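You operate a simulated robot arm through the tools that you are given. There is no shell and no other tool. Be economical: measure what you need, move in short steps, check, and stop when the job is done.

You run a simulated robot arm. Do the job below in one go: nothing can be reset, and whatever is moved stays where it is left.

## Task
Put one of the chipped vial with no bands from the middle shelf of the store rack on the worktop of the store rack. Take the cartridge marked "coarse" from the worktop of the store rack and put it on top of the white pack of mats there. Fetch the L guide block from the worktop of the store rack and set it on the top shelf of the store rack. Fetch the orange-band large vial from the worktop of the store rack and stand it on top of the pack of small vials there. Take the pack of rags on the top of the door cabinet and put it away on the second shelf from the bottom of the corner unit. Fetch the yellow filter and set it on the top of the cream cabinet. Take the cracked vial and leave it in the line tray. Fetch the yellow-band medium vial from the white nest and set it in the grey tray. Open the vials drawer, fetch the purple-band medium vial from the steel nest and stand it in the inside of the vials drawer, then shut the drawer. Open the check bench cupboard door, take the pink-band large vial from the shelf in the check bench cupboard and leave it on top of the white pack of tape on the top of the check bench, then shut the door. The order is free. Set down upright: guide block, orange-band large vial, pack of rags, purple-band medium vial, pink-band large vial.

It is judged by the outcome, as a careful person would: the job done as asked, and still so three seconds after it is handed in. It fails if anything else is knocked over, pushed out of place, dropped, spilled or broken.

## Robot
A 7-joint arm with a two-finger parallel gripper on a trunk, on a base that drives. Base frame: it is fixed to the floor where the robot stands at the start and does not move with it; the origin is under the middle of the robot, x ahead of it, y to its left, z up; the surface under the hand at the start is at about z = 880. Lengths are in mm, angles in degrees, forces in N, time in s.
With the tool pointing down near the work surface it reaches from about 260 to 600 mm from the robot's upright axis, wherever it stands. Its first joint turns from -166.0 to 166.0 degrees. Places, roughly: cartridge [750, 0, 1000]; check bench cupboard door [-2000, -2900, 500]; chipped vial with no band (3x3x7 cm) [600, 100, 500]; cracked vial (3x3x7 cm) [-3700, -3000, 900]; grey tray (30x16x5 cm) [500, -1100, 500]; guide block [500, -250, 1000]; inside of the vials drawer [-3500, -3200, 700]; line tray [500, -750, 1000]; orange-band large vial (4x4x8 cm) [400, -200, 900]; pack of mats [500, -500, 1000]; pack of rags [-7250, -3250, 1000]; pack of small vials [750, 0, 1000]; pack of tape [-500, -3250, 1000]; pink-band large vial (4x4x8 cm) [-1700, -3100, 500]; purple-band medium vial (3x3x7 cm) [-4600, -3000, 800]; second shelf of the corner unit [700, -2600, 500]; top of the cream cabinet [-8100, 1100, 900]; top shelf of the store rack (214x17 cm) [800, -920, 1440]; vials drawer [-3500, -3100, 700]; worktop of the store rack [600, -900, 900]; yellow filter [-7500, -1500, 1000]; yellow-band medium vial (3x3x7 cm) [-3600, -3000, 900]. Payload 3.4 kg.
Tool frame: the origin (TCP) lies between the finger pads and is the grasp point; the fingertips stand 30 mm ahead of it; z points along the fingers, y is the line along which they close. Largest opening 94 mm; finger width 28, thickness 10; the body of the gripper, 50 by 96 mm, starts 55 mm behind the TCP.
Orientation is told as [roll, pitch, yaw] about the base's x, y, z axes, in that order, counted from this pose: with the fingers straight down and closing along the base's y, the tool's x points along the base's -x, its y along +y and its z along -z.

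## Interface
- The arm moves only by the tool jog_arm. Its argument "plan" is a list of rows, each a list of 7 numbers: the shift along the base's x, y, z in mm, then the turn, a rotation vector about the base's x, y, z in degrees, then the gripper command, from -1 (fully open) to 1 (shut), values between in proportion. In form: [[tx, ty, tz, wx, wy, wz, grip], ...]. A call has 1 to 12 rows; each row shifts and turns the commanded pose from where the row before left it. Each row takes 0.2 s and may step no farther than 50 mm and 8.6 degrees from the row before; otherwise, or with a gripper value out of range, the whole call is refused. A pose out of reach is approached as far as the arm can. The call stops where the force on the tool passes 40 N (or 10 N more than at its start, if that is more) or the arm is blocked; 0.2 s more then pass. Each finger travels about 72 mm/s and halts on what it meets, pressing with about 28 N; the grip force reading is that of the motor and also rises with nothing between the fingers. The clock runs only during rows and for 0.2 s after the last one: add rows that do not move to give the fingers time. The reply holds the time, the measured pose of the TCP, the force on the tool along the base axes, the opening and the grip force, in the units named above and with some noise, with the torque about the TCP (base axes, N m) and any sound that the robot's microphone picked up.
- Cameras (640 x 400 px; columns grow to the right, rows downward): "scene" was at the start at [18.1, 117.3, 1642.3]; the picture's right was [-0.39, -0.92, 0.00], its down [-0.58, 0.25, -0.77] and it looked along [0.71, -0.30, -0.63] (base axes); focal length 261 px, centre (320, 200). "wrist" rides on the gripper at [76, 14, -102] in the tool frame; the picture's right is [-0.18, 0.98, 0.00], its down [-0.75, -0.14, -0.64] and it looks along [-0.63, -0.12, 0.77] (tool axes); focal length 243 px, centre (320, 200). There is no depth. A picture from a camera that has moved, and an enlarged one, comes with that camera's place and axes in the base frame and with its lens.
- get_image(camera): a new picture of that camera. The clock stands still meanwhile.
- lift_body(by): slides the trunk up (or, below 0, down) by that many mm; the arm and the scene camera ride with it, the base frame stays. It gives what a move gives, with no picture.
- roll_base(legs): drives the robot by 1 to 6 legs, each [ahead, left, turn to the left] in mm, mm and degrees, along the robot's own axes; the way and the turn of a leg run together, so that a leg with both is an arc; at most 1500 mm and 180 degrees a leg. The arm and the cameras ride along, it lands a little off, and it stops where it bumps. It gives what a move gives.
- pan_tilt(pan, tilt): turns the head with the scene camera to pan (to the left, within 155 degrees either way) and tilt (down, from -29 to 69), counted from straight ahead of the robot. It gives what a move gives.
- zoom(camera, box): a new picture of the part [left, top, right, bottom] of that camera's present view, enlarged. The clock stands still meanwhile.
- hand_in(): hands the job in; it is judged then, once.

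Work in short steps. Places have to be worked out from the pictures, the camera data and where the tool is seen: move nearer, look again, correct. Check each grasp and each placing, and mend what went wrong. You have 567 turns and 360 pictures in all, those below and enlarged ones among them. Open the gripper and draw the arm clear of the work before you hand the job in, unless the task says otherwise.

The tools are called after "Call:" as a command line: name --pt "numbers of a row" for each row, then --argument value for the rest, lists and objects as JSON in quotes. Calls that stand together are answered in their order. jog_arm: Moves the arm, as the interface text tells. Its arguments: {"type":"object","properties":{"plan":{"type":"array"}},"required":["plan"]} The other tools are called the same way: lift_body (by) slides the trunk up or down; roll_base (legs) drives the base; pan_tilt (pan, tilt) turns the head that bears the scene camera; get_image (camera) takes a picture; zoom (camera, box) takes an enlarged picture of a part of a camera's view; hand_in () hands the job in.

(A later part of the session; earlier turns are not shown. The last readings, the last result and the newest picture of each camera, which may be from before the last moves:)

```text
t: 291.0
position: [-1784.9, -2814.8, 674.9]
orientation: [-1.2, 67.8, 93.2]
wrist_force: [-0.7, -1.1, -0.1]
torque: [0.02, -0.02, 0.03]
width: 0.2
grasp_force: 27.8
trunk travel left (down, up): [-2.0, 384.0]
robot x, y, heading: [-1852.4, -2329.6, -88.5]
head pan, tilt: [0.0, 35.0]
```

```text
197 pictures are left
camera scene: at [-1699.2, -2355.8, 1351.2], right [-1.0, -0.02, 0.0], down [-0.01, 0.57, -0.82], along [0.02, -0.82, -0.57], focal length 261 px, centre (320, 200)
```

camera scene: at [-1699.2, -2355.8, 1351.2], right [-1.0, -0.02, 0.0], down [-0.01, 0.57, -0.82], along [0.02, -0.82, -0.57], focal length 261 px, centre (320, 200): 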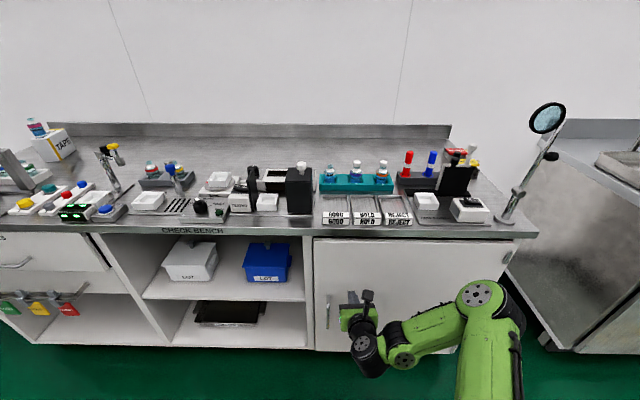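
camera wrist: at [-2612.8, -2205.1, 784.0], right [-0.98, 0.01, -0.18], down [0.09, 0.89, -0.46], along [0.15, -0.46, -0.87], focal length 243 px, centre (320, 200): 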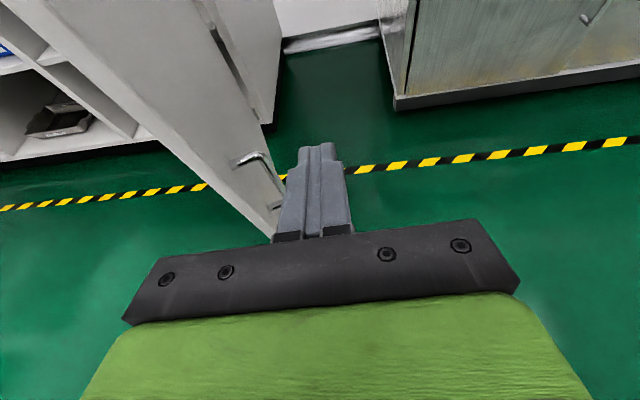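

Almost closed. I finish with gentle arm pushes.

Call:
jog_arm --pt "0 -15 0 0 0 0 1" --pt "0 -15 0 0 0 0 1" --pt "0 -10 0 0 0 0 1" --pt "0 -5 0 0 0 0 1" --pt "0 -5 0 0 0 0 1" --pt "0 -5 0 0 0 0 1" --pt "0 -5 0 0 0 0 1" --pt "0 -5 0 0 0 0 1" --pt "0 -5 0 0 0 0 1"

Call:
get_image --camera "wrist"

```text
t: 293.0
position: [-1784.8, -2884.4, 674.2]
orientation: [-1.2, 67.9, 93.4]
wrist_force: [0.0, 0.2, -0.5]
torque: [-0.04, 0.0, 0.0]
width: 0.0
grasp_force: 27.6
trunk travel left (down, up): [-2.0, 384.0]
robot x, y, heading: [-1849.5, -2331.8, -89.1]
head pan, tilt: [0.0, 35.0]
```

```text
196 pictures are left
camera wrist: at [-1805.2, -2819.4, 784.3], right [-0.98, -0.01, -0.18], down [0.08, 0.89, -0.46], along [0.16, -0.46, -0.87], focal length 243 px, centre (320, 200)
```

wrist: 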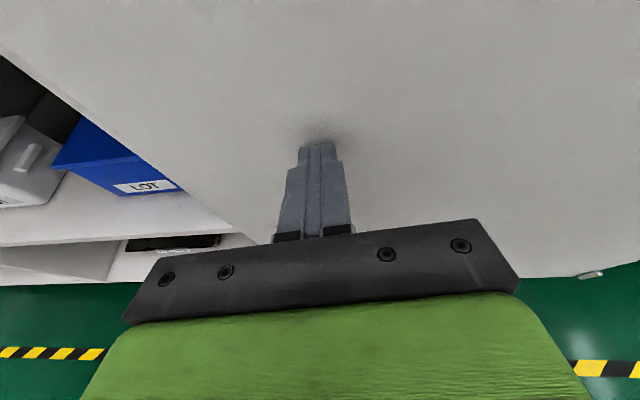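

Call:
jog_arm --pt "0 -5 0 0 0 0 1" --pt "0 -5 0 0 0 0 1" --pt "0 -5 0 0 0 0 1" --pt "0 -5 0 0 0 0 1" --pt "0 -5 0 0 0 0 1" --pt "0 -5 0 0 0 0 1" --pt "0 0 0 0 0 0 1"

Call:
get_image --camera "scene"

```text
t: 293.6
position: [-1784.1, -2886.2, 674.6]
orientation: [-1.0, 67.9, 93.5]
wrist_force: [-4.6, 22.9, 9.2]
torque: [-0.31, 0.03, -0.23]
width: 0.3
grasp_force: 28.0
trunk travel left (down, up): [-2.0, 384.0]
robot x, y, heading: [-1851.4, -2330.4, -88.5]
head pan, tilt: [0.0, 35.0]
stopped in row 2: the force on the tool passed its limit at 47 N (the readings are from after the stop); the commanded pose is now the measured one
```

```text
195 pictures are left
camera scene: at [-1700.1, -2350.6, 1351.5], right [-1.0, -0.02, 0.0], down [-0.01, 0.57, -0.82], along [0.02, -0.82, -0.57], focal length 261 px, centre (320, 200)
```

scene: 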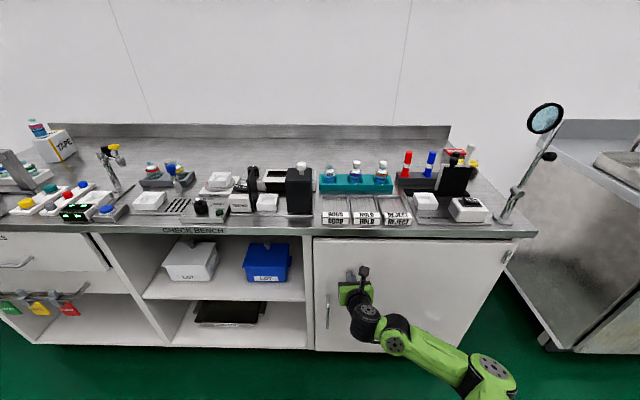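

The door is shut firmly. I back away, raise the body and drive west along the aisle to the steel bench.

Call:
jog_arm --pt "0 40 0 0 0 0 1" --pt "0 40 20 0 0 0 0"

Call:
roll_base --legs '[[-240, 0, -1.2], [0, -1450, 0]]'

Call:
lift_body --by 340

Call:
get_image --camera "scene"

```text
t: 294.2
position: [-1781.8, -2808.7, 691.9]
orientation: [-1.1, 67.6, 93.3]
wrist_force: [-0.5, -0.8, -0.2]
torque: [-0.01, -0.01, 0.01]
width: 47.2
grasp_force: 0.1
trunk travel left (down, up): [-2.0, 384.0]
robot x, y, heading: [-1851.9, -2329.4, -88.9]
head pan, tilt: [0.0, 35.0]
```

```text
t: 302.7
position: [-3241.3, -2575.7, 693.4]
orientation: [-0.9, 67.7, 92.9]
wrist_force: [0.0, 0.0, 0.7]
torque: [0.01, -0.04, 0.01]
width: 47.2
grasp_force: 0.0
trunk travel left (down, up): [-2.0, 384.0]
robot x, y, heading: [-3302.5, -2094.5, -89.5]
head pan, tilt: [0.0, 35.0]
```

```text
t: 306.1
position: [-3241.6, -2575.4, 1032.7]
orientation: [-0.9, 67.6, 92.9]
wrist_force: [-0.1, 0.7, -1.1]
torque: [0.01, 0.01, 0.03]
width: 47.0
grasp_force: 0.1
trunk travel left (down, up): [-342.0, 44.0]
robot x, y, heading: [-3300.9, -2094.9, -89.6]
head pan, tilt: [0.0, 35.0]
```

```text
194 pictures are left
camera scene: at [-3151.5, -2121.8, 1691.2], right [-1.0, -0.01, 0.0], down [0.0, 0.57, -0.82], along [0.01, -0.82, -0.57], focal length 261 px, centre (320, 200)
```

scene: 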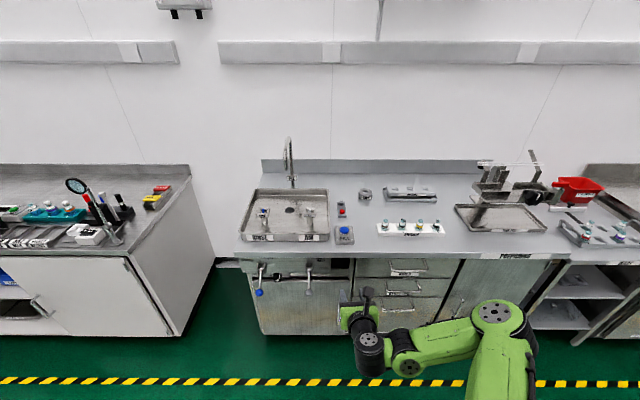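

I check that the check-bench door is still shut and look at the steel bench items.

Call:
zoom --camera "scene" --box '[0, 220, 220, 360]'

Call:
zoom --camera "scene" --box '[320, 170, 560, 330]'

```text
2.86 times, centred on (110, 290) of scene
camera zoom: at [-3151.5, -2121.8, 1691.2], right [-1.0, -0.01, 0.0], down [0.0, 0.57, -0.82], along [0.01, -0.82, -0.57], focal length 745 px, centre (920, -57)
```

zoom: 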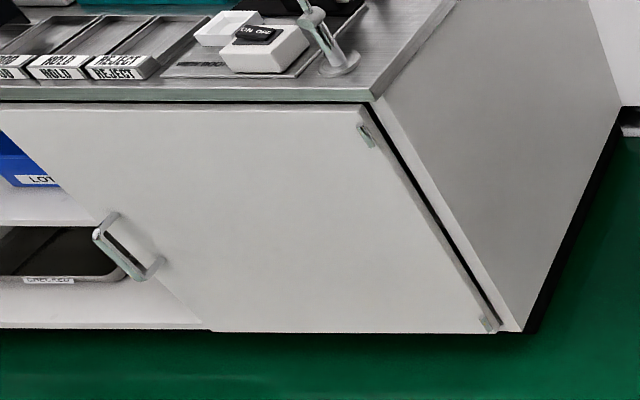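

```text
2.50 times, centred on (440, 250) of scene
camera zoom: at [-3151.5, -2121.8, 1691.2], right [-1.0, -0.01, 0.0], down [0.0, 0.57, -0.82], along [0.01, -0.82, -0.57], focal length 652 px, centre (20, 75)
```

zoom: 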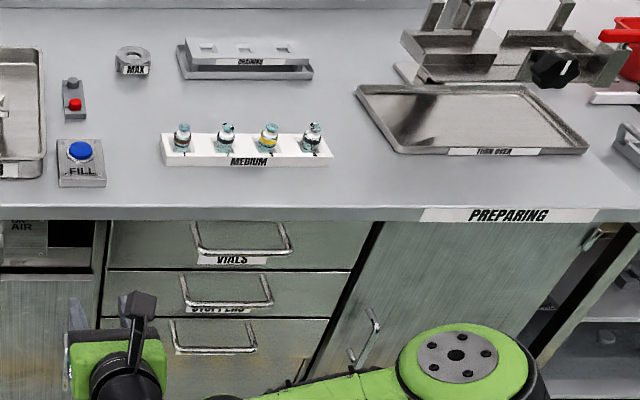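

The door is shut. I zoom on the MEDIUM nest to identify the vials.

Call:
zoom --camera "scene" --box '[370, 205, 460, 245]'

Call:
pan_tilt --pan -45 --tilt 30

Call:
get_image --camera "scene"

```text
7.11 times, centred on (415, 225) of scene
camera zoom: at [-3151.5, -2121.8, 1691.2], right [-1.0, -0.01, 0.0], down [0.0, 0.57, -0.82], along [0.01, -0.82, -0.57], focal length 1854 px, centre (-356, 22)
```

zoom: 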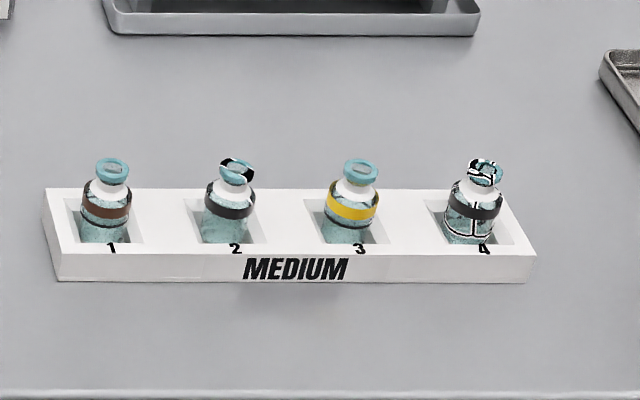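

```text
t: 307.2
position: [-3242.6, -2575.2, 1031.7]
orientation: [-1.0, 67.6, 92.8]
wrist_force: [0.5, 0.4, 0.4]
torque: [-0.01, 0.0, 0.01]
width: 46.7
grasp_force: 0.0
trunk travel left (down, up): [-342.0, 44.0]
robot x, y, heading: [-3301.8, -2093.7, -89.6]
head pan, tilt: [-45.0, 30.0]
```

```text
190 pictures are left
camera scene: at [-3215.6, -2098.1, 1698.8], right [-0.71, 0.7, 0.0], down [0.35, 0.36, -0.87], along [-0.61, -0.62, -0.5], focal length 261 px, centre (320, 200)
```

scene: 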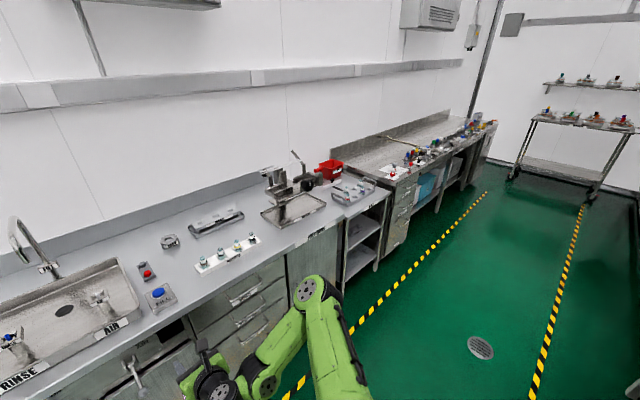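

Slot 3 is the yellow-band vial, slot 4 the cracked one; "VIALS" is the top drawer. First I open the drawer: I move in front of its handle and roll the hand 90° so the fingers close vertically.

Call:
roll_base --legs '[[0, -265, 0]]'

Call:
jog_arm --pt "0 0 0 0 7.88 3.19 -0.5" --pt "0 0 0 0 7.88 3.19 -0.5" --pt "0 0 0 0 7.88 3.19 -0.5" --pt "0 0 0 0 7.88 3.19 -0.5" --pt "0 0 0 0 7.88 3.19 -0.5" --pt "0 0 0 0 7.88 3.19 -0.5" --pt "0 0 0 0 7.88 3.19 -0.5" --pt "0 0 0 0 7.88 3.19 -0.5" --pt "0 0 0 0 7.88 3.19 -0.5" --pt "0 0 0 0 7.88 3.19 -0.5" --pt "0 0 0 0 4.6 1.9 -0.5"

Call:
get_image --camera "wrist"

Call:
pan_tilt --pan 0 --tilt 40

Call:
get_image --camera "scene"

```text
t: 309.1
position: [-3505.9, -2577.4, 1033.1]
orientation: [-0.9, 67.6, 92.7]
wrist_force: [0.2, 0.1, 0.3]
torque: [0.0, -0.01, -0.01]
width: 47.0
grasp_force: 0.1
trunk travel left (down, up): [-342.0, 44.0]
robot x, y, heading: [-3566.3, -2090.7, -89.4]
head pan, tilt: [-45.0, 30.0]
```

```text
t: 311.5
position: [-3504.9, -2577.7, 1030.9]
orientation: [64.4, -1.2, -179.8]
wrist_force: [0.8, 0.2, 0.8]
torque: [0.01, 0.0, 0.01]
width: 70.4
grasp_force: 0.0
trunk travel left (down, up): [-342.0, 44.0]
robot x, y, heading: [-3564.8, -2092.6, -89.7]
head pan, tilt: [-45.0, 30.0]
```

```text
189 pictures are left
camera wrist: at [-3428.6, -2489.6, 1087.4], right [-0.16, -0.42, 0.89], down [-0.75, 0.64, 0.16], along [-0.64, -0.64, -0.42], focal length 243 px, centre (320, 200)
```

wrist: 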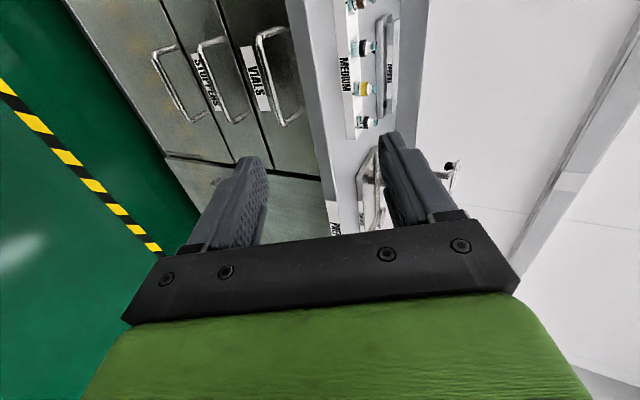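

```text
t: 312.6
position: [-3505.5, -2575.9, 1032.6]
orientation: [64.5, -1.1, -179.9]
wrist_force: [-0.3, 0.6, 0.4]
torque: [-0.04, 0.06, 0.0]
width: 70.6
grasp_force: 0.0
trunk travel left (down, up): [-342.0, 44.0]
robot x, y, heading: [-3570.1, -2094.6, -89.7]
head pan, tilt: [0.0, 40.0]
```

```text
188 pictures are left
camera scene: at [-3414.2, -2120.5, 1683.5], right [-1.0, 0.0, 0.0], down [0.0, 0.64, -0.77], along [0.0, -0.77, -0.64], focal length 261 px, centre (320, 200)
```

scene: 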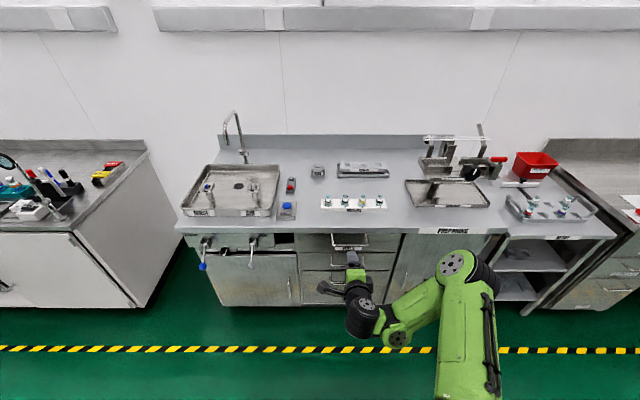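

Call:
zoom --camera "scene" --box '[300, 215, 420, 290]'

```text
5.33 times, centred on (360, 252) of scene
camera zoom: at [-3414.2, -2120.5, 1683.5], right [-1.0, 0.0, 0.0], down [0.0, 0.64, -0.77], along [0.0, -0.77, -0.64], focal length 1390 px, centre (107, -80)
```

zoom: 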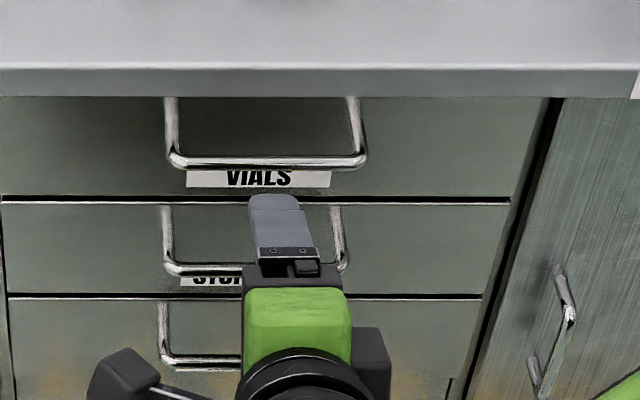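

Handle bar ≈(-3543,-2890,776). I lower the trunk 255, level the hand a bit and line up in front of it.

Call:
lift_body --by -250

Call:
jog_arm --pt "-20 0 0 -8.5 0 0 -0.4" --pt "-18 -30 0 0 0 0 -0.4" --pt "0 0 0 0 0 0 -0.4"

Call:
roll_base --legs '[[160, 0, 0]]'

Call:
get_image --camera "wrist"

Call:
get_image --camera "scene"

```text
t: 315.2
position: [-3503.6, -2576.2, 781.3]
orientation: [64.7, -1.0, -179.9]
wrist_force: [-0.1, 0.2, -0.2]
torque: [0.03, -0.02, -0.02]
width: 70.5
grasp_force: 0.0
trunk travel left (down, up): [-92.0, 294.0]
robot x, y, heading: [-3566.0, -2099.1, -89.8]
head pan, tilt: [0.0, 40.0]
```

```text
t: 316.0
position: [-3529.3, -2603.8, 777.7]
orientation: [69.4, -1.4, -179.9]
wrist_force: [0.2, -0.3, -0.2]
torque: [0.02, -0.01, -0.01]
width: 65.9
grasp_force: 0.2
out of reach, approached as far as the arm can: row 1
trunk travel left (down, up): [-92.0, 294.0]
robot x, y, heading: [-3567.2, -2091.2, -89.7]
head pan, tilt: [0.0, 40.0]
```

```text
t: 317.4
position: [-3528.0, -2765.2, 777.3]
orientation: [69.4, -1.4, -179.9]
wrist_force: [-0.6, 0.3, -0.2]
torque: [-0.04, -0.03, -0.02]
width: 65.8
grasp_force: 0.1
trunk travel left (down, up): [-92.0, 294.0]
robot x, y, heading: [-3565.8, -2254.6, -89.7]
head pan, tilt: [0.0, 40.0]
```

```text
186 pictures are left
camera wrist: at [-3452.0, -2673.5, 824.8], right [-0.16, -0.35, 0.92], down [-0.75, 0.65, 0.11], along [-0.64, -0.68, -0.37], focal length 243 px, centre (320, 200)
```

wrist: 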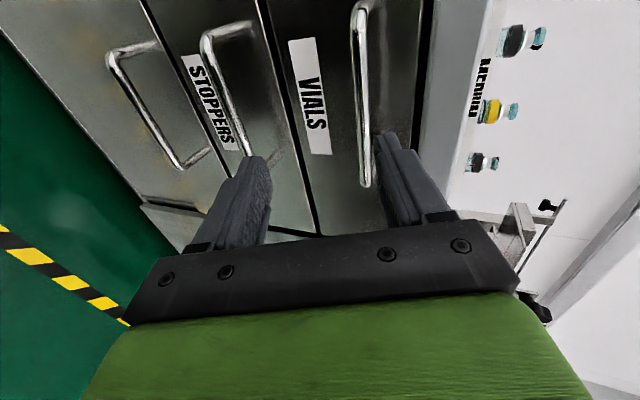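

```text
185 pictures are left
camera scene: at [-3413.2, -2282.3, 1432.9], right [-1.0, -0.01, 0.0], down [0.0, 0.64, -0.77], along [0.0, -0.77, -0.64], focal length 261 px, centre (320, 200)
```

scene: 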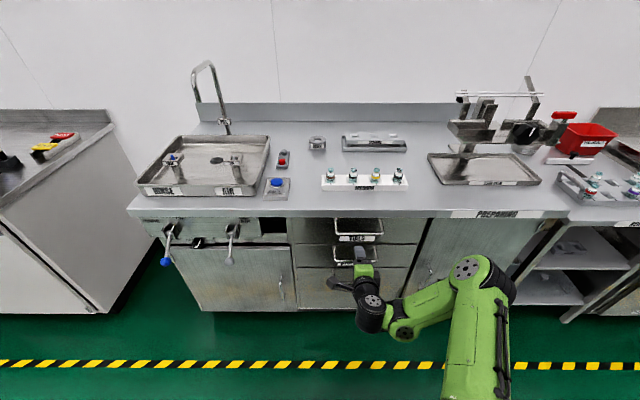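

The VIALS bar lines up at z≈774. I advance 75 and look.

Call:
jog_arm --pt "0 -40 -2 0 0 0 -0.3" --pt "0 -35 0 0 0 0 -0.3" --pt "0 0 0 0 0 0 -0.3"

Call:
get_image --camera "wrist"

```text
t: 318.2
position: [-3527.9, -2838.8, 775.5]
orientation: [69.2, -1.3, 180.0]
wrist_force: [-0.1, -0.4, 0.4]
torque: [0.01, 0.0, 0.01]
width: 60.9
grasp_force: 0.0
trunk travel left (down, up): [-92.0, 294.0]
robot x, y, heading: [-3566.4, -2259.5, -89.7]
head pan, tilt: [0.0, 40.0]
```

```text
184 pictures are left
camera wrist: at [-3451.2, -2747.6, 824.1], right [-0.16, -0.35, 0.92], down [-0.75, 0.65, 0.11], along [-0.64, -0.68, -0.37], focal length 243 px, centre (320, 200)
```

wrist: 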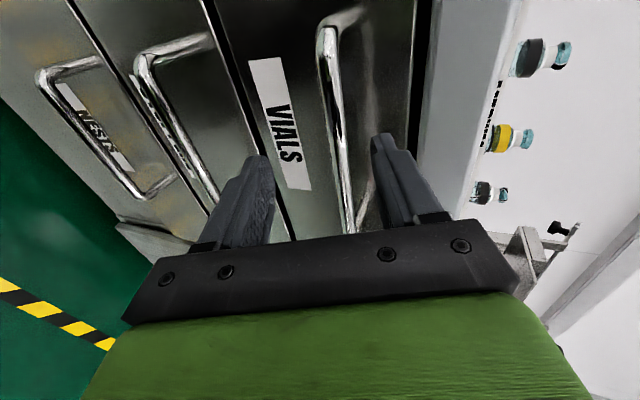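

Call:
jog_arm --pt "0 -28 -1 0 0 0 -0.3" --pt "0 0 0 0 0 0 0.2" --pt "0 0 0 0 0 0 1" --pt "0 0 0 0 0 0 1" --pt "0 0 0 0 0 0 1"

Call:
get_image --camera "wrist"

```text
t: 319.4
position: [-3528.6, -2868.4, 779.3]
orientation: [69.8, -0.9, 180.0]
wrist_force: [1.4, -4.5, 17.6]
torque: [-0.42, -1.33, -0.4]
width: 13.5
grasp_force: 44.9
trunk travel left (down, up): [-92.0, 294.0]
robot x, y, heading: [-3566.7, -2255.8, -89.4]
head pan, tilt: [0.0, 40.0]
```

```text
183 pictures are left
camera wrist: at [-3452.3, -2775.4, 826.1], right [-0.17, -0.34, 0.92], down [-0.75, 0.65, 0.1], along [-0.64, -0.68, -0.37], focal length 243 px, centre (320, 200)
```

wrist: 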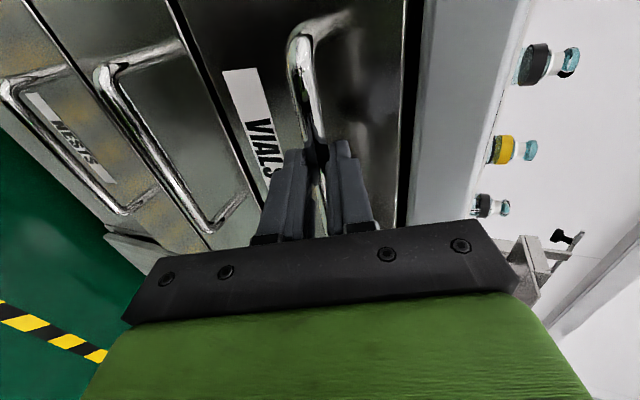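

Gripped on the VIALS bar. I relieve the preload and pull north.

Call:
jog_arm --pt "0 0 3 0 0 0 1" --pt "0 12 0 0 0 0 1" --pt "0 15 0 0 0 0 1" --pt "0 20 0 0 0 0 1" --pt "0 25 0 0 0 0 1"

Call:
roll_base --legs '[[-100, 0, 0]]'

Call:
get_image --camera "scene"

```text
t: 320.6
position: [-3528.3, -2793.2, 777.7]
orientation: [69.6, -1.3, 180.0]
wrist_force: [-1.9, 2.3, 22.4]
torque: [-0.54, -1.25, -0.01]
width: 13.9
grasp_force: 44.8
trunk travel left (down, up): [-92.0, 294.0]
robot x, y, heading: [-3564.3, -2256.6, -89.5]
head pan, tilt: [0.0, 40.0]
```

```text
t: 321.7
position: [-3529.5, -2698.0, 778.3]
orientation: [69.6, -1.1, 179.8]
wrist_force: [-1.6, 1.9, 24.9]
torque: [-0.49, -1.01, -0.94]
width: 13.9
grasp_force: 44.6
trunk travel left (down, up): [-92.0, 294.0]
robot x, y, heading: [-3566.0, -2158.8, -89.7]
head pan, tilt: [0.0, 40.0]
```

```text
182 pictures are left
camera scene: at [-3414.4, -2181.6, 1433.2], right [-1.0, -0.01, 0.0], down [0.0, 0.64, -0.77], along [0.0, -0.77, -0.64], focal length 261 px, centre (320, 200)
```

scene: 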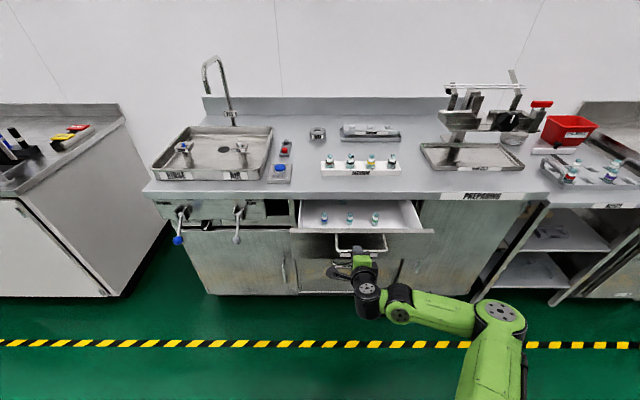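

Drawer slides well; three vials stand inside. I pull another 80 mm and then release.

Call:
roll_base --legs '[[-80, 0, 0]]'

Call:
zoom --camera "scene" --box '[270, 170, 470, 300]'

```text
t: 322.8
position: [-3528.7, -2619.0, 779.0]
orientation: [69.6, -1.1, 179.9]
wrist_force: [-2.0, 2.6, 14.6]
torque: [-0.28, -1.13, -0.8]
width: 14.1
grasp_force: 45.2
trunk travel left (down, up): [-92.0, 294.0]
robot x, y, heading: [-3564.9, -2077.6, -89.5]
head pan, tilt: [0.0, 40.0]
```

```text
3.08 times, centred on (370, 235) of scene
camera zoom: at [-3414.8, -2103.5, 1433.1], right [-1.0, -0.01, 0.0], down [0.0, 0.64, -0.77], along [0.01, -0.77, -0.64], focal length 802 px, centre (166, 92)
```

zoom: 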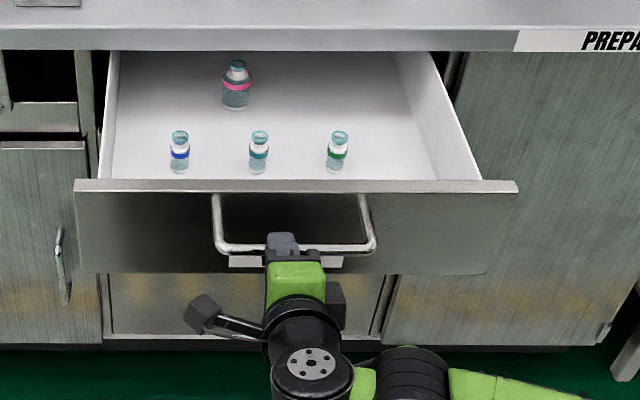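

Drawer open ~250 mm with free space on the right. I release, back off, and turn the hand to point straight down.

Call:
jog_arm --pt "0 0 0 0 0 0 0.3" --pt "0 0 0 0 0 0 -0.4" --pt "0 0 0 0 0 0 -0.6" --pt "0 0 0 0 0 0 -0.6"

Call:
roll_base --legs '[[-90, 0, 0]]'

Call:
lift_body --by 250

Call:
jog_arm --pt "0 10 10 8.5 0 0 -1" --pt "0 10 10 8.5 0 0 -1" --pt "0 10 10 8.5 0 0 -1" --pt "0 10 10 8.5 0 0 -1" --pt "0 10 10 8.5 0 0 -1" --pt "0 10 10 8.5 0 0 -1" --pt "0 10 10 8.5 0 0 -1" --pt "0 10 10 8.5 0 0 -1" --pt "0 0 0 2 0 0 -1"

Call:
get_image --camera "scene"

Call:
get_image --camera "wrist"

```text
t: 323.8
position: [-3528.9, -2619.8, 776.8]
orientation: [69.5, -1.1, 179.8]
wrist_force: [0.5, -0.1, -0.8]
torque: [0.03, -0.02, 0.02]
width: 75.3
grasp_force: 0.0
trunk travel left (down, up): [-92.0, 294.0]
robot x, y, heading: [-3563.7, -2080.9, -89.6]
head pan, tilt: [0.0, 40.0]
```

```text
t: 324.9
position: [-3529.2, -2531.3, 777.6]
orientation: [69.6, -1.1, 179.9]
wrist_force: [-0.1, 0.5, 0.9]
torque: [0.03, 0.01, -0.02]
width: 75.3
grasp_force: 0.1
trunk travel left (down, up): [-92.0, 294.0]
robot x, y, heading: [-3563.6, -1992.3, -89.3]
head pan, tilt: [0.0, 40.0]
```

```text
t: 327.4
position: [-3529.8, -2532.7, 1028.9]
orientation: [69.4, -1.1, 179.9]
wrist_force: [-0.4, 0.0, -0.3]
torque: [0.0, 0.02, 0.0]
width: 75.1
grasp_force: 0.0
trunk travel left (down, up): [-342.0, 44.0]
robot x, y, heading: [-3564.2, -1992.6, -89.7]
head pan, tilt: [0.0, 40.0]
```

```text
t: 329.4
position: [-3529.1, -2453.1, 1107.5]
orientation: [-0.5, -0.5, -179.0]
wrist_force: [0.2, 0.1, 1.3]
torque: [0.0, -0.02, 0.01]
width: 93.8
grasp_force: 0.1
out of reach, approached as far as the arm can: row 1
trunk travel left (down, up): [-342.0, 44.0]
robot x, y, heading: [-3565.4, -1990.8, -89.6]
head pan, tilt: [0.0, 40.0]
```

```text
180 pictures are left
camera scene: at [-3414.8, -2017.7, 1683.4], right [-1.0, -0.01, 0.0], down [0.0, 0.64, -0.77], along [0.0, -0.77, -0.64], focal length 261 px, centre (320, 200)
```

scene: 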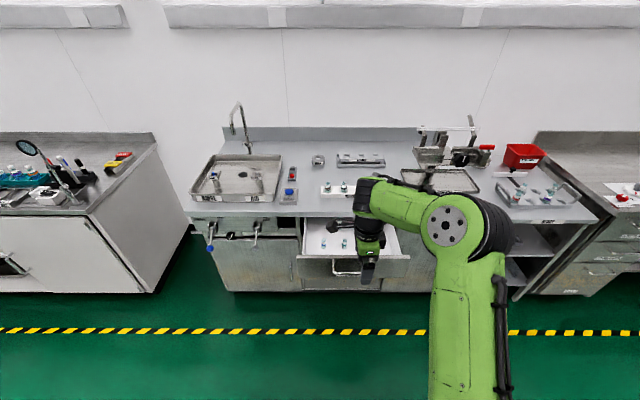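

```text
179 pictures are left
camera wrist: at [-3451.9, -2466.7, 1209.8], right [-0.17, -0.99, -0.01], down [-0.75, 0.12, 0.65], along [-0.64, 0.11, -0.76], focal length 243 px, centre (320, 200)
```

wrist: 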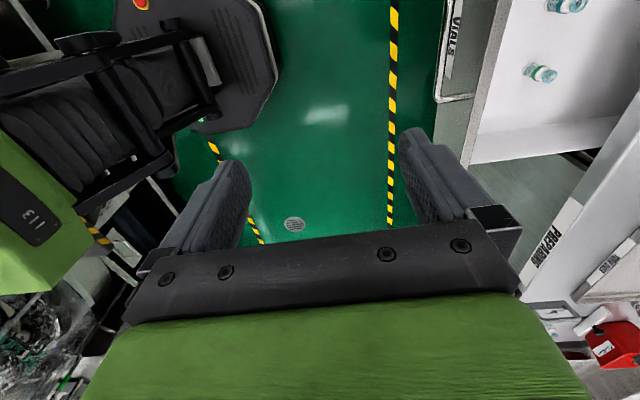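

I check the way west before driving.

Call:
pan_tilt --pan -80 --tilt 25

Call:
get_image --camera "scene"

```text
t: 331.0
position: [-3527.7, -2453.7, 1107.7]
orientation: [-0.4, -0.5, -179.0]
wrist_force: [0.5, 0.3, -0.7]
torque: [0.0, 0.0, 0.01]
width: 94.4
grasp_force: 0.1
trunk travel left (down, up): [-342.0, 44.0]
robot x, y, heading: [-3564.3, -1989.7, -89.8]
head pan, tilt: [-80.0, 25.0]
```

```text
178 pictures are left
camera scene: at [-3505.8, -1949.2, 1706.8], right [-0.18, 0.98, 0.0], down [0.42, 0.08, -0.91], along [-0.89, -0.16, -0.42], focal length 261 px, centre (320, 200)
```

scene: 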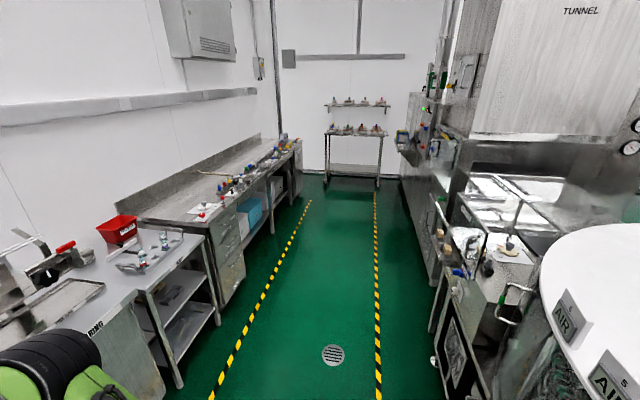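

The aisle is clear (y -2730…-1770). I drive west to the steel nest.

Call:
roll_base --legs '[[80, 0, 0], [0, -1060, 0]]'

Call:
pan_tilt --pan 0 --tilt 40

Call:
get_image --camera "scene"

```text
t: 337.1
position: [-4599.8, -2541.5, 1107.5]
orientation: [-0.5, -0.6, -178.7]
wrist_force: [0.4, 0.3, -0.2]
torque: [-0.02, -0.01, -0.01]
width: 94.1
grasp_force: 0.1
trunk travel left (down, up): [-342.0, 44.0]
robot x, y, heading: [-4642.2, -2084.0, -89.5]
head pan, tilt: [-80.0, 25.0]
```

```text
t: 338.7
position: [-4599.3, -2541.5, 1107.8]
orientation: [-0.5, -0.5, -178.8]
wrist_force: [-0.2, 0.5, -0.5]
torque: [-0.01, -0.03, 0.02]
width: 93.9
grasp_force: 0.1
trunk travel left (down, up): [-342.0, 44.0]
robot x, y, heading: [-4637.2, -2081.5, -89.5]
head pan, tilt: [0.0, 40.0]
```

```text
177 pictures are left
camera scene: at [-4487.6, -2105.2, 1683.4], right [-1.0, -0.01, 0.0], down [-0.01, 0.64, -0.77], along [0.01, -0.77, -0.64], focal length 261 px, centre (320, 200)
```

scene: 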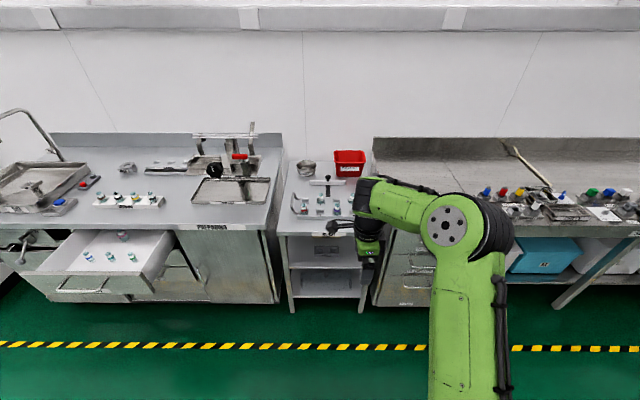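

Call:
zoom --camera "scene" --box '[275, 145, 375, 235]'

```text
4.44 times, centred on (325, 190) of scene
camera zoom: at [-4487.6, -2105.2, 1683.4], right [-1.0, -0.01, 0.0], down [-0.01, 0.64, -0.77], along [0.01, -0.77, -0.64], focal length 1159 px, centre (298, 244)
```

zoom: 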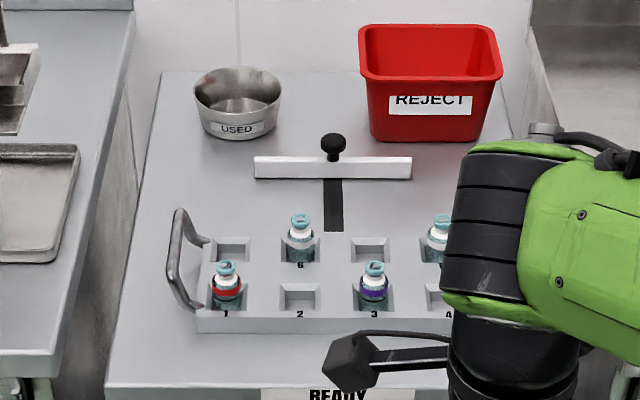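

Purple is slot 3 of the steel nest, around (-4558,-3046). I drive in so the hand is near it and look from the wrist.

Call:
roll_base --legs '[[0, 40, 0], [430, 0, 0]]'

Call:
get_image --camera "wrist"

Call:
get_image --camera "scene"

```text
t: 341.8
position: [-4551.6, -2969.7, 1107.9]
orientation: [-0.4, -0.5, -178.3]
wrist_force: [0.0, 0.3, -0.1]
torque: [0.02, 0.03, 0.02]
width: 93.7
grasp_force: 0.1
trunk travel left (down, up): [-342.0, 44.0]
robot x, y, heading: [-4592.0, -2508.0, -88.9]
head pan, tilt: [0.0, 40.0]
```

```text
175 pictures are left
camera wrist: at [-4474.1, -2982.9, 1209.3], right [-0.16, -0.99, -0.01], down [-0.75, 0.11, 0.65], along [-0.64, 0.11, -0.76], focal length 243 px, centre (320, 200)
```

wrist: 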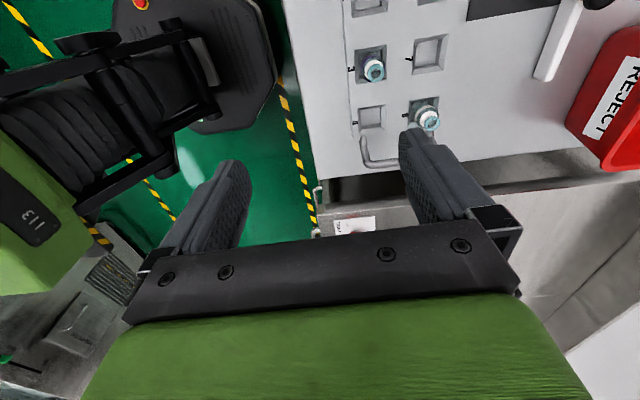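

```text
174 pictures are left
camera scene: at [-4441.9, -2533.9, 1683.4], right [-1.0, -0.02, 0.0], down [-0.01, 0.64, -0.77], along [0.01, -0.77, -0.64], focal length 261 px, centre (320, 200)
```

scene: 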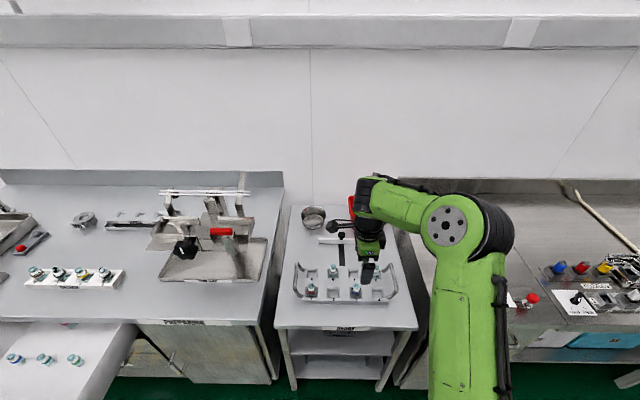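

Triangulated: vial top at (-4556,-3032,879). I move above it and descend part-way.

Call:
jog_arm --pt "-4 -32 0 0 0 0 -0.3" --pt "0 -30 0 0 0 0 -0.3" --pt "0 0 -45 0 0 0 -0.3" --pt "0 0 -45 0 0 0 -0.3" --pt "0 0 -45 0 0 0 -0.3" --pt "0 0 -33 0 0 0 -0.3" --pt "0 0 0 0 0 0 -0.3"

Call:
get_image --camera "wrist"

Call:
zoom --camera "scene" --box '[270, 200, 430, 320]'

```text
t: 343.4
position: [-4555.8, -3030.3, 935.9]
orientation: [-0.4, -0.5, -178.4]
wrist_force: [-0.2, -0.3, 0.3]
torque: [0.0, 0.01, -0.01]
width: 61.2
grasp_force: 0.0
trunk travel left (down, up): [-342.0, 44.0]
robot x, y, heading: [-4593.7, -2506.6, -88.9]
head pan, tilt: [0.0, 40.0]
```

```text
173 pictures are left
camera wrist: at [-4478.9, -3043.5, 1037.4], right [-0.16, -0.99, -0.01], down [-0.75, 0.11, 0.65], along [-0.64, 0.11, -0.76], focal length 243 px, centre (320, 200)
```

wrist: 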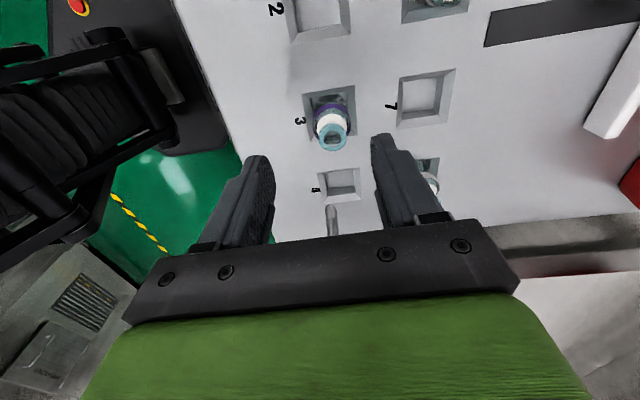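

```text
3.33 times, centred on (350, 260) of scene
camera zoom: at [-4441.9, -2532.6, 1683.5], right [-1.0, -0.02, 0.0], down [-0.01, 0.64, -0.77], along [0.01, -0.77, -0.64], focal length 869 px, centre (220, 0)
```

zoom: 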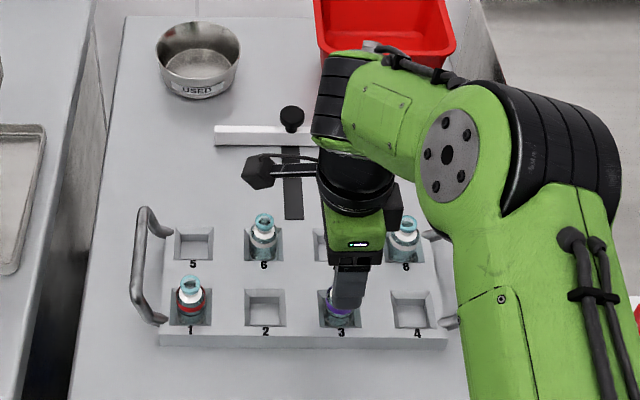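

Vial centre ≈(-4556,-3037). I correct and descend to z≈872, then close.

Call:
jog_arm --pt "0 -6 -25 0 0 0 -0.3" --pt "0 0 -25 0 0 0 -0.3" --pt "0 0 -12 0 0 0 -0.3" --pt "0 0 0 0 0 0 -0.3"

Call:
get_image --camera "wrist"

```text
t: 344.4
position: [-4554.2, -3038.9, 876.9]
orientation: [-0.4, -0.5, -178.4]
wrist_force: [0.2, -1.2, -0.4]
torque: [0.02, 0.01, 0.02]
width: 61.3
grasp_force: 0.1
trunk travel left (down, up): [-342.0, 44.0]
robot x, y, heading: [-4590.4, -2510.8, -89.0]
head pan, tilt: [0.0, 40.0]
```

```text
171 pictures are left
camera wrist: at [-4478.0, -3051.7, 978.1], right [-0.16, -0.99, -0.01], down [-0.75, 0.11, 0.65], along [-0.64, 0.11, -0.76], focal length 243 px, centre (320, 200)
```

wrist: 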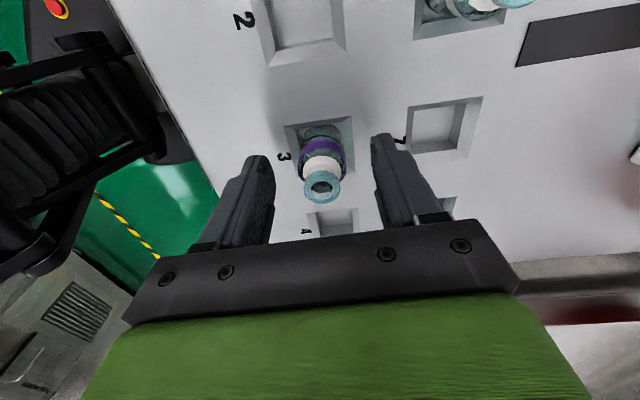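

Aligned. Down 6 mm and close.

Call:
jog_arm --pt "0 0 -6 0 0 0 -0.3" --pt "0 0 0 0 0 0 0.1" --pt "0 0 0 0 0 0 0.3" --pt "0 0 0 0 0 0 1" --pt "0 0 0 0 0 0 1" --pt "0 0 0 0 0 0 1"

Call:
get_image --camera "wrist"

```text
t: 345.8
position: [-4555.5, -3038.0, 871.3]
orientation: [-0.5, -0.5, -178.4]
wrist_force: [-0.6, -0.8, -0.1]
torque: [0.01, -0.04, -0.01]
width: 27.6
grasp_force: 27.6
trunk travel left (down, up): [-342.0, 44.0]
robot x, y, heading: [-4592.1, -2505.5, -89.2]
head pan, tilt: [0.0, 40.0]
```

```text
170 pictures are left
camera wrist: at [-4478.3, -3051.1, 972.8], right [-0.16, -0.99, -0.01], down [-0.75, 0.11, 0.65], along [-0.64, 0.11, -0.76], focal length 243 px, centre (320, 200)
```

wrist: 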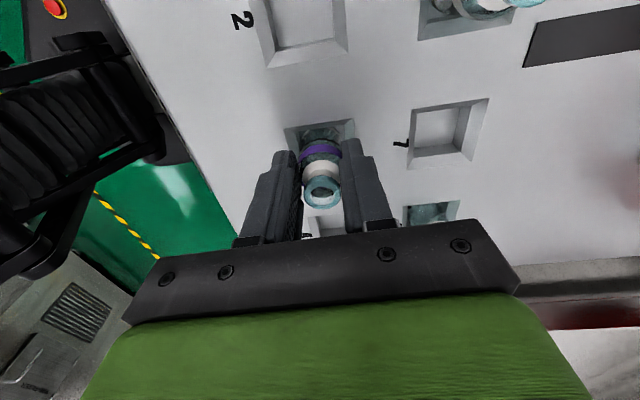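

Gripped (27.6 mm). I lift straight up and check.

Call:
jog_arm --pt "0 0 10 0 0 0 1" --pt "0 0 30 0 0 0 1" --pt "0 0 45 0 0 0 1" --pt "0 0 45 0 0 0 1" --pt "0 0 45 0 0 0 1" --pt "0 0 45 0 0 0 1"

Call:
get_image --camera "wrist"

```text
t: 347.2
position: [-4556.1, -3037.4, 1090.7]
orientation: [-0.5, -0.4, -178.3]
wrist_force: [-0.2, -0.2, 0.1]
torque: [0.0, -0.01, -0.04]
width: 27.1
grasp_force: 28.2
trunk travel left (down, up): [-342.0, 44.0]
robot x, y, heading: [-4591.1, -2507.3, -89.1]
head pan, tilt: [0.0, 40.0]
```

```text
169 pictures are left
camera wrist: at [-4479.1, -3050.1, 1193.5], right [-0.16, -0.99, -0.01], down [-0.75, 0.11, 0.65], along [-0.64, 0.11, -0.76], focal length 243 px, centre (320, 200)
```

wrist: 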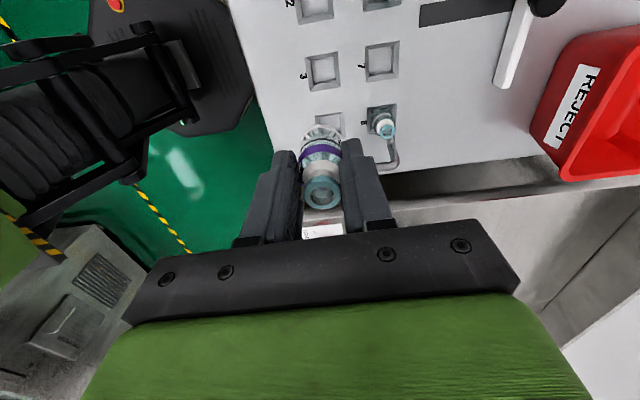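

Vial is out cleanly. I carry it east to the drawer's free right side (target ≈(-3680,-2790)).

Call:
roll_base --legs '[[-250, 0, 0], [0, 875, 0]]'

Call:
get_image --camera "wrist"

Call:
get_image --camera "scene"

```text
t: 353.3
position: [-3667.2, -2757.7, 1089.8]
orientation: [-0.5, -0.5, -177.3]
wrist_force: [0.5, 0.2, -1.1]
torque: [0.02, 0.0, 0.0]
width: 26.9
grasp_force: 28.0
trunk travel left (down, up): [-342.0, 44.0]
robot x, y, heading: [-3712.9, -2230.6, -87.9]
head pan, tilt: [0.0, 40.0]
```

```text
168 pictures are left
camera wrist: at [-3589.5, -2769.8, 1192.7], right [-0.14, -0.99, -0.01], down [-0.75, 0.1, 0.65], along [-0.64, 0.09, -0.76], focal length 243 px, centre (320, 200)
```

wrist: 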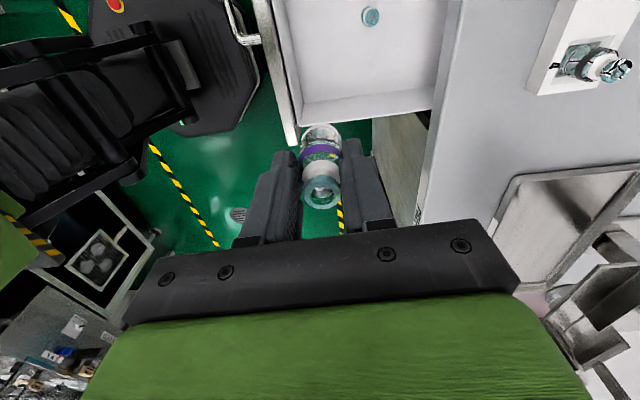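

```text
167 pictures are left
camera scene: at [-3561.3, -2251.3, 1683.4], right [-1.0, -0.03, 0.0], down [-0.02, 0.64, -0.77], along [0.03, -0.77, -0.64], focal length 261 px, centre (320, 200)
```

scene: 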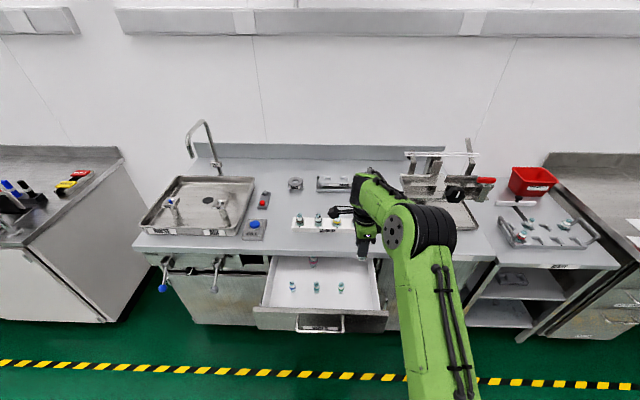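

I move over (-3685,-2800) and descend to z≈860 to check.

Call:
jog_arm --pt "-18 -40 0 0 0 0 1" --pt "0 0 -45 0 0 0 1" --pt "0 0 -45 0 0 0 1" --pt "0 0 -45 0 0 0 1" --pt "0 0 -45 0 0 0 1" --pt "0 0 -45 0 0 0 1" --pt "0 0 0 0 0 0 1"

Call:
get_image --camera "wrist"

Call:
zoom --camera "scene" --box '[260, 200, 420, 340]'

```text
t: 354.9
position: [-3688.9, -2798.6, 862.9]
orientation: [-0.4, -0.5, -177.2]
wrist_force: [-1.1, 0.3, 0.4]
torque: [-0.01, -0.01, 0.03]
width: 27.2
grasp_force: 28.0
trunk travel left (down, up): [-342.0, 44.0]
robot x, y, heading: [-3712.3, -2229.6, -87.9]
head pan, tilt: [0.0, 40.0]
```

```text
166 pictures are left
camera wrist: at [-3612.0, -2810.6, 964.7], right [-0.14, -0.99, -0.01], down [-0.75, 0.1, 0.65], along [-0.64, 0.09, -0.76], focal length 243 px, centre (320, 200)
```

wrist: 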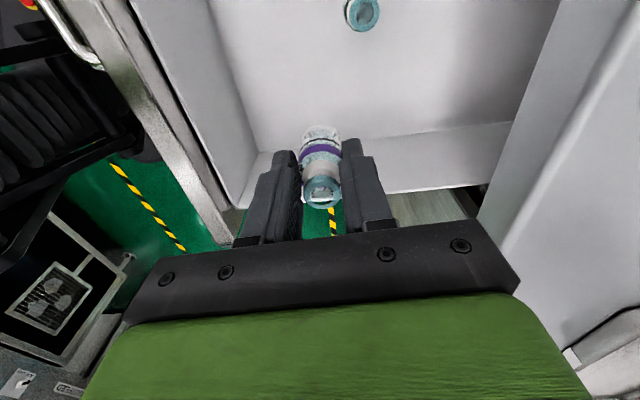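

```text
2.86 times, centred on (340, 270) of scene
camera zoom: at [-3561.6, -2250.7, 1683.5], right [-1.0, -0.03, 0.0], down [-0.02, 0.64, -0.77], along [0.03, -0.77, -0.64], focal length 745 px, centre (263, 0)
```

zoom: 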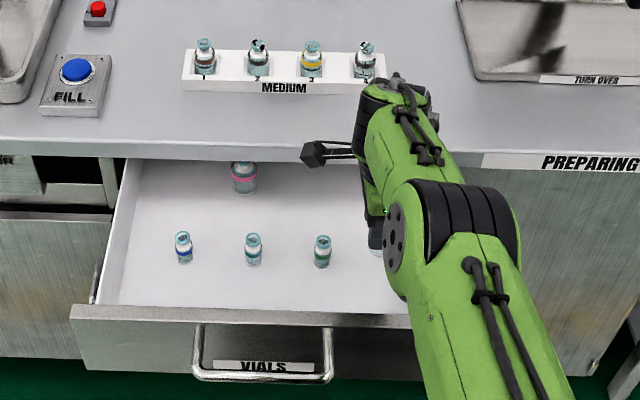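

Well placed inside the drawer. I lower slowly to contact.

Call:
jog_arm --pt "4 0 -30 0 0 0 1" --pt "0 0 -20 0 0 0 1" --pt "0 0 -6 0 0 0 1" --pt "0 0 -4 0 0 0 1" --pt "0 0 0 0 0 0 1"

Call:
get_image --camera "wrist"

```text
t: 356.1
position: [-3683.4, -2792.3, 809.9]
orientation: [-0.6, -0.5, -177.3]
wrist_force: [0.3, 0.2, -0.3]
torque: [-0.02, -0.03, -0.04]
width: 27.1
grasp_force: 27.9
out of reach, approached as far as the arm can: row 2, 4
trunk travel left (down, up): [-342.0, 44.0]
robot x, y, heading: [-3713.8, -2227.8, -87.8]
head pan, tilt: [0.0, 40.0]
```

```text
164 pictures are left
camera wrist: at [-3606.8, -2803.8, 912.4], right [-0.14, -0.99, -0.01], down [-0.75, 0.1, 0.65], along [-0.64, 0.09, -0.76], focal length 243 px, centre (320, 200)
```

wrist: 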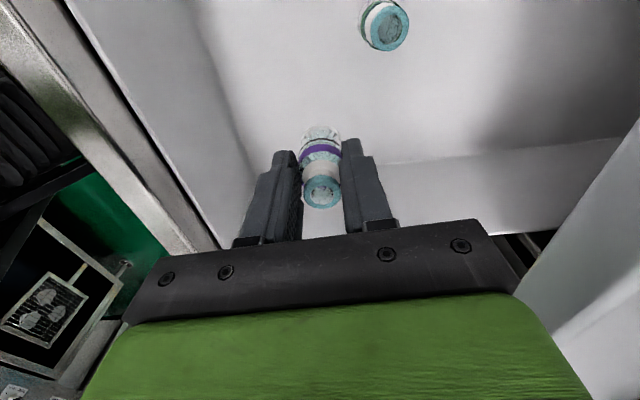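

Reach limit: I raise the hand 60, lower the trunk 60, and continue by fine jogs.

Call:
jog_arm --pt "0 -2 30 0 0 0 1" --pt "0 -2 35 0 0 0 1"

Call:
lift_body --by -64

Call:
jog_arm --pt "0 0 -6 0 0 0 1" --pt "0 0 -4 0 0 0 1" --pt "0 0 0 0 0 0 1"

```text
t: 356.7
position: [-3680.8, -2794.2, 877.0]
orientation: [-0.4, -0.4, -177.3]
wrist_force: [-0.4, -0.8, -1.1]
torque: [-0.02, -0.01, 0.04]
width: 27.2
grasp_force: 28.1
trunk travel left (down, up): [-342.0, 44.0]
robot x, y, heading: [-3715.2, -2229.4, -88.3]
head pan, tilt: [0.0, 40.0]
```

```text
t: 357.7
position: [-3681.2, -2795.3, 812.6]
orientation: [-0.6, -0.5, -177.4]
wrist_force: [-1.1, -0.7, -0.4]
torque: [-0.01, -0.03, 0.02]
width: 27.1
grasp_force: 27.5
trunk travel left (down, up): [-278.0, 108.0]
robot x, y, heading: [-3712.9, -2229.7, -88.0]
head pan, tilt: [0.0, 40.0]
```

```text
t: 358.5
position: [-3681.5, -2794.9, 802.2]
orientation: [-0.5, -0.5, -177.4]
wrist_force: [-0.6, -0.1, -0.8]
torque: [-0.01, 0.0, -0.01]
width: 27.2
grasp_force: 28.4
trunk travel left (down, up): [-278.0, 108.0]
robot x, y, heading: [-3713.4, -2232.8, -87.7]
head pan, tilt: [0.0, 40.0]
```

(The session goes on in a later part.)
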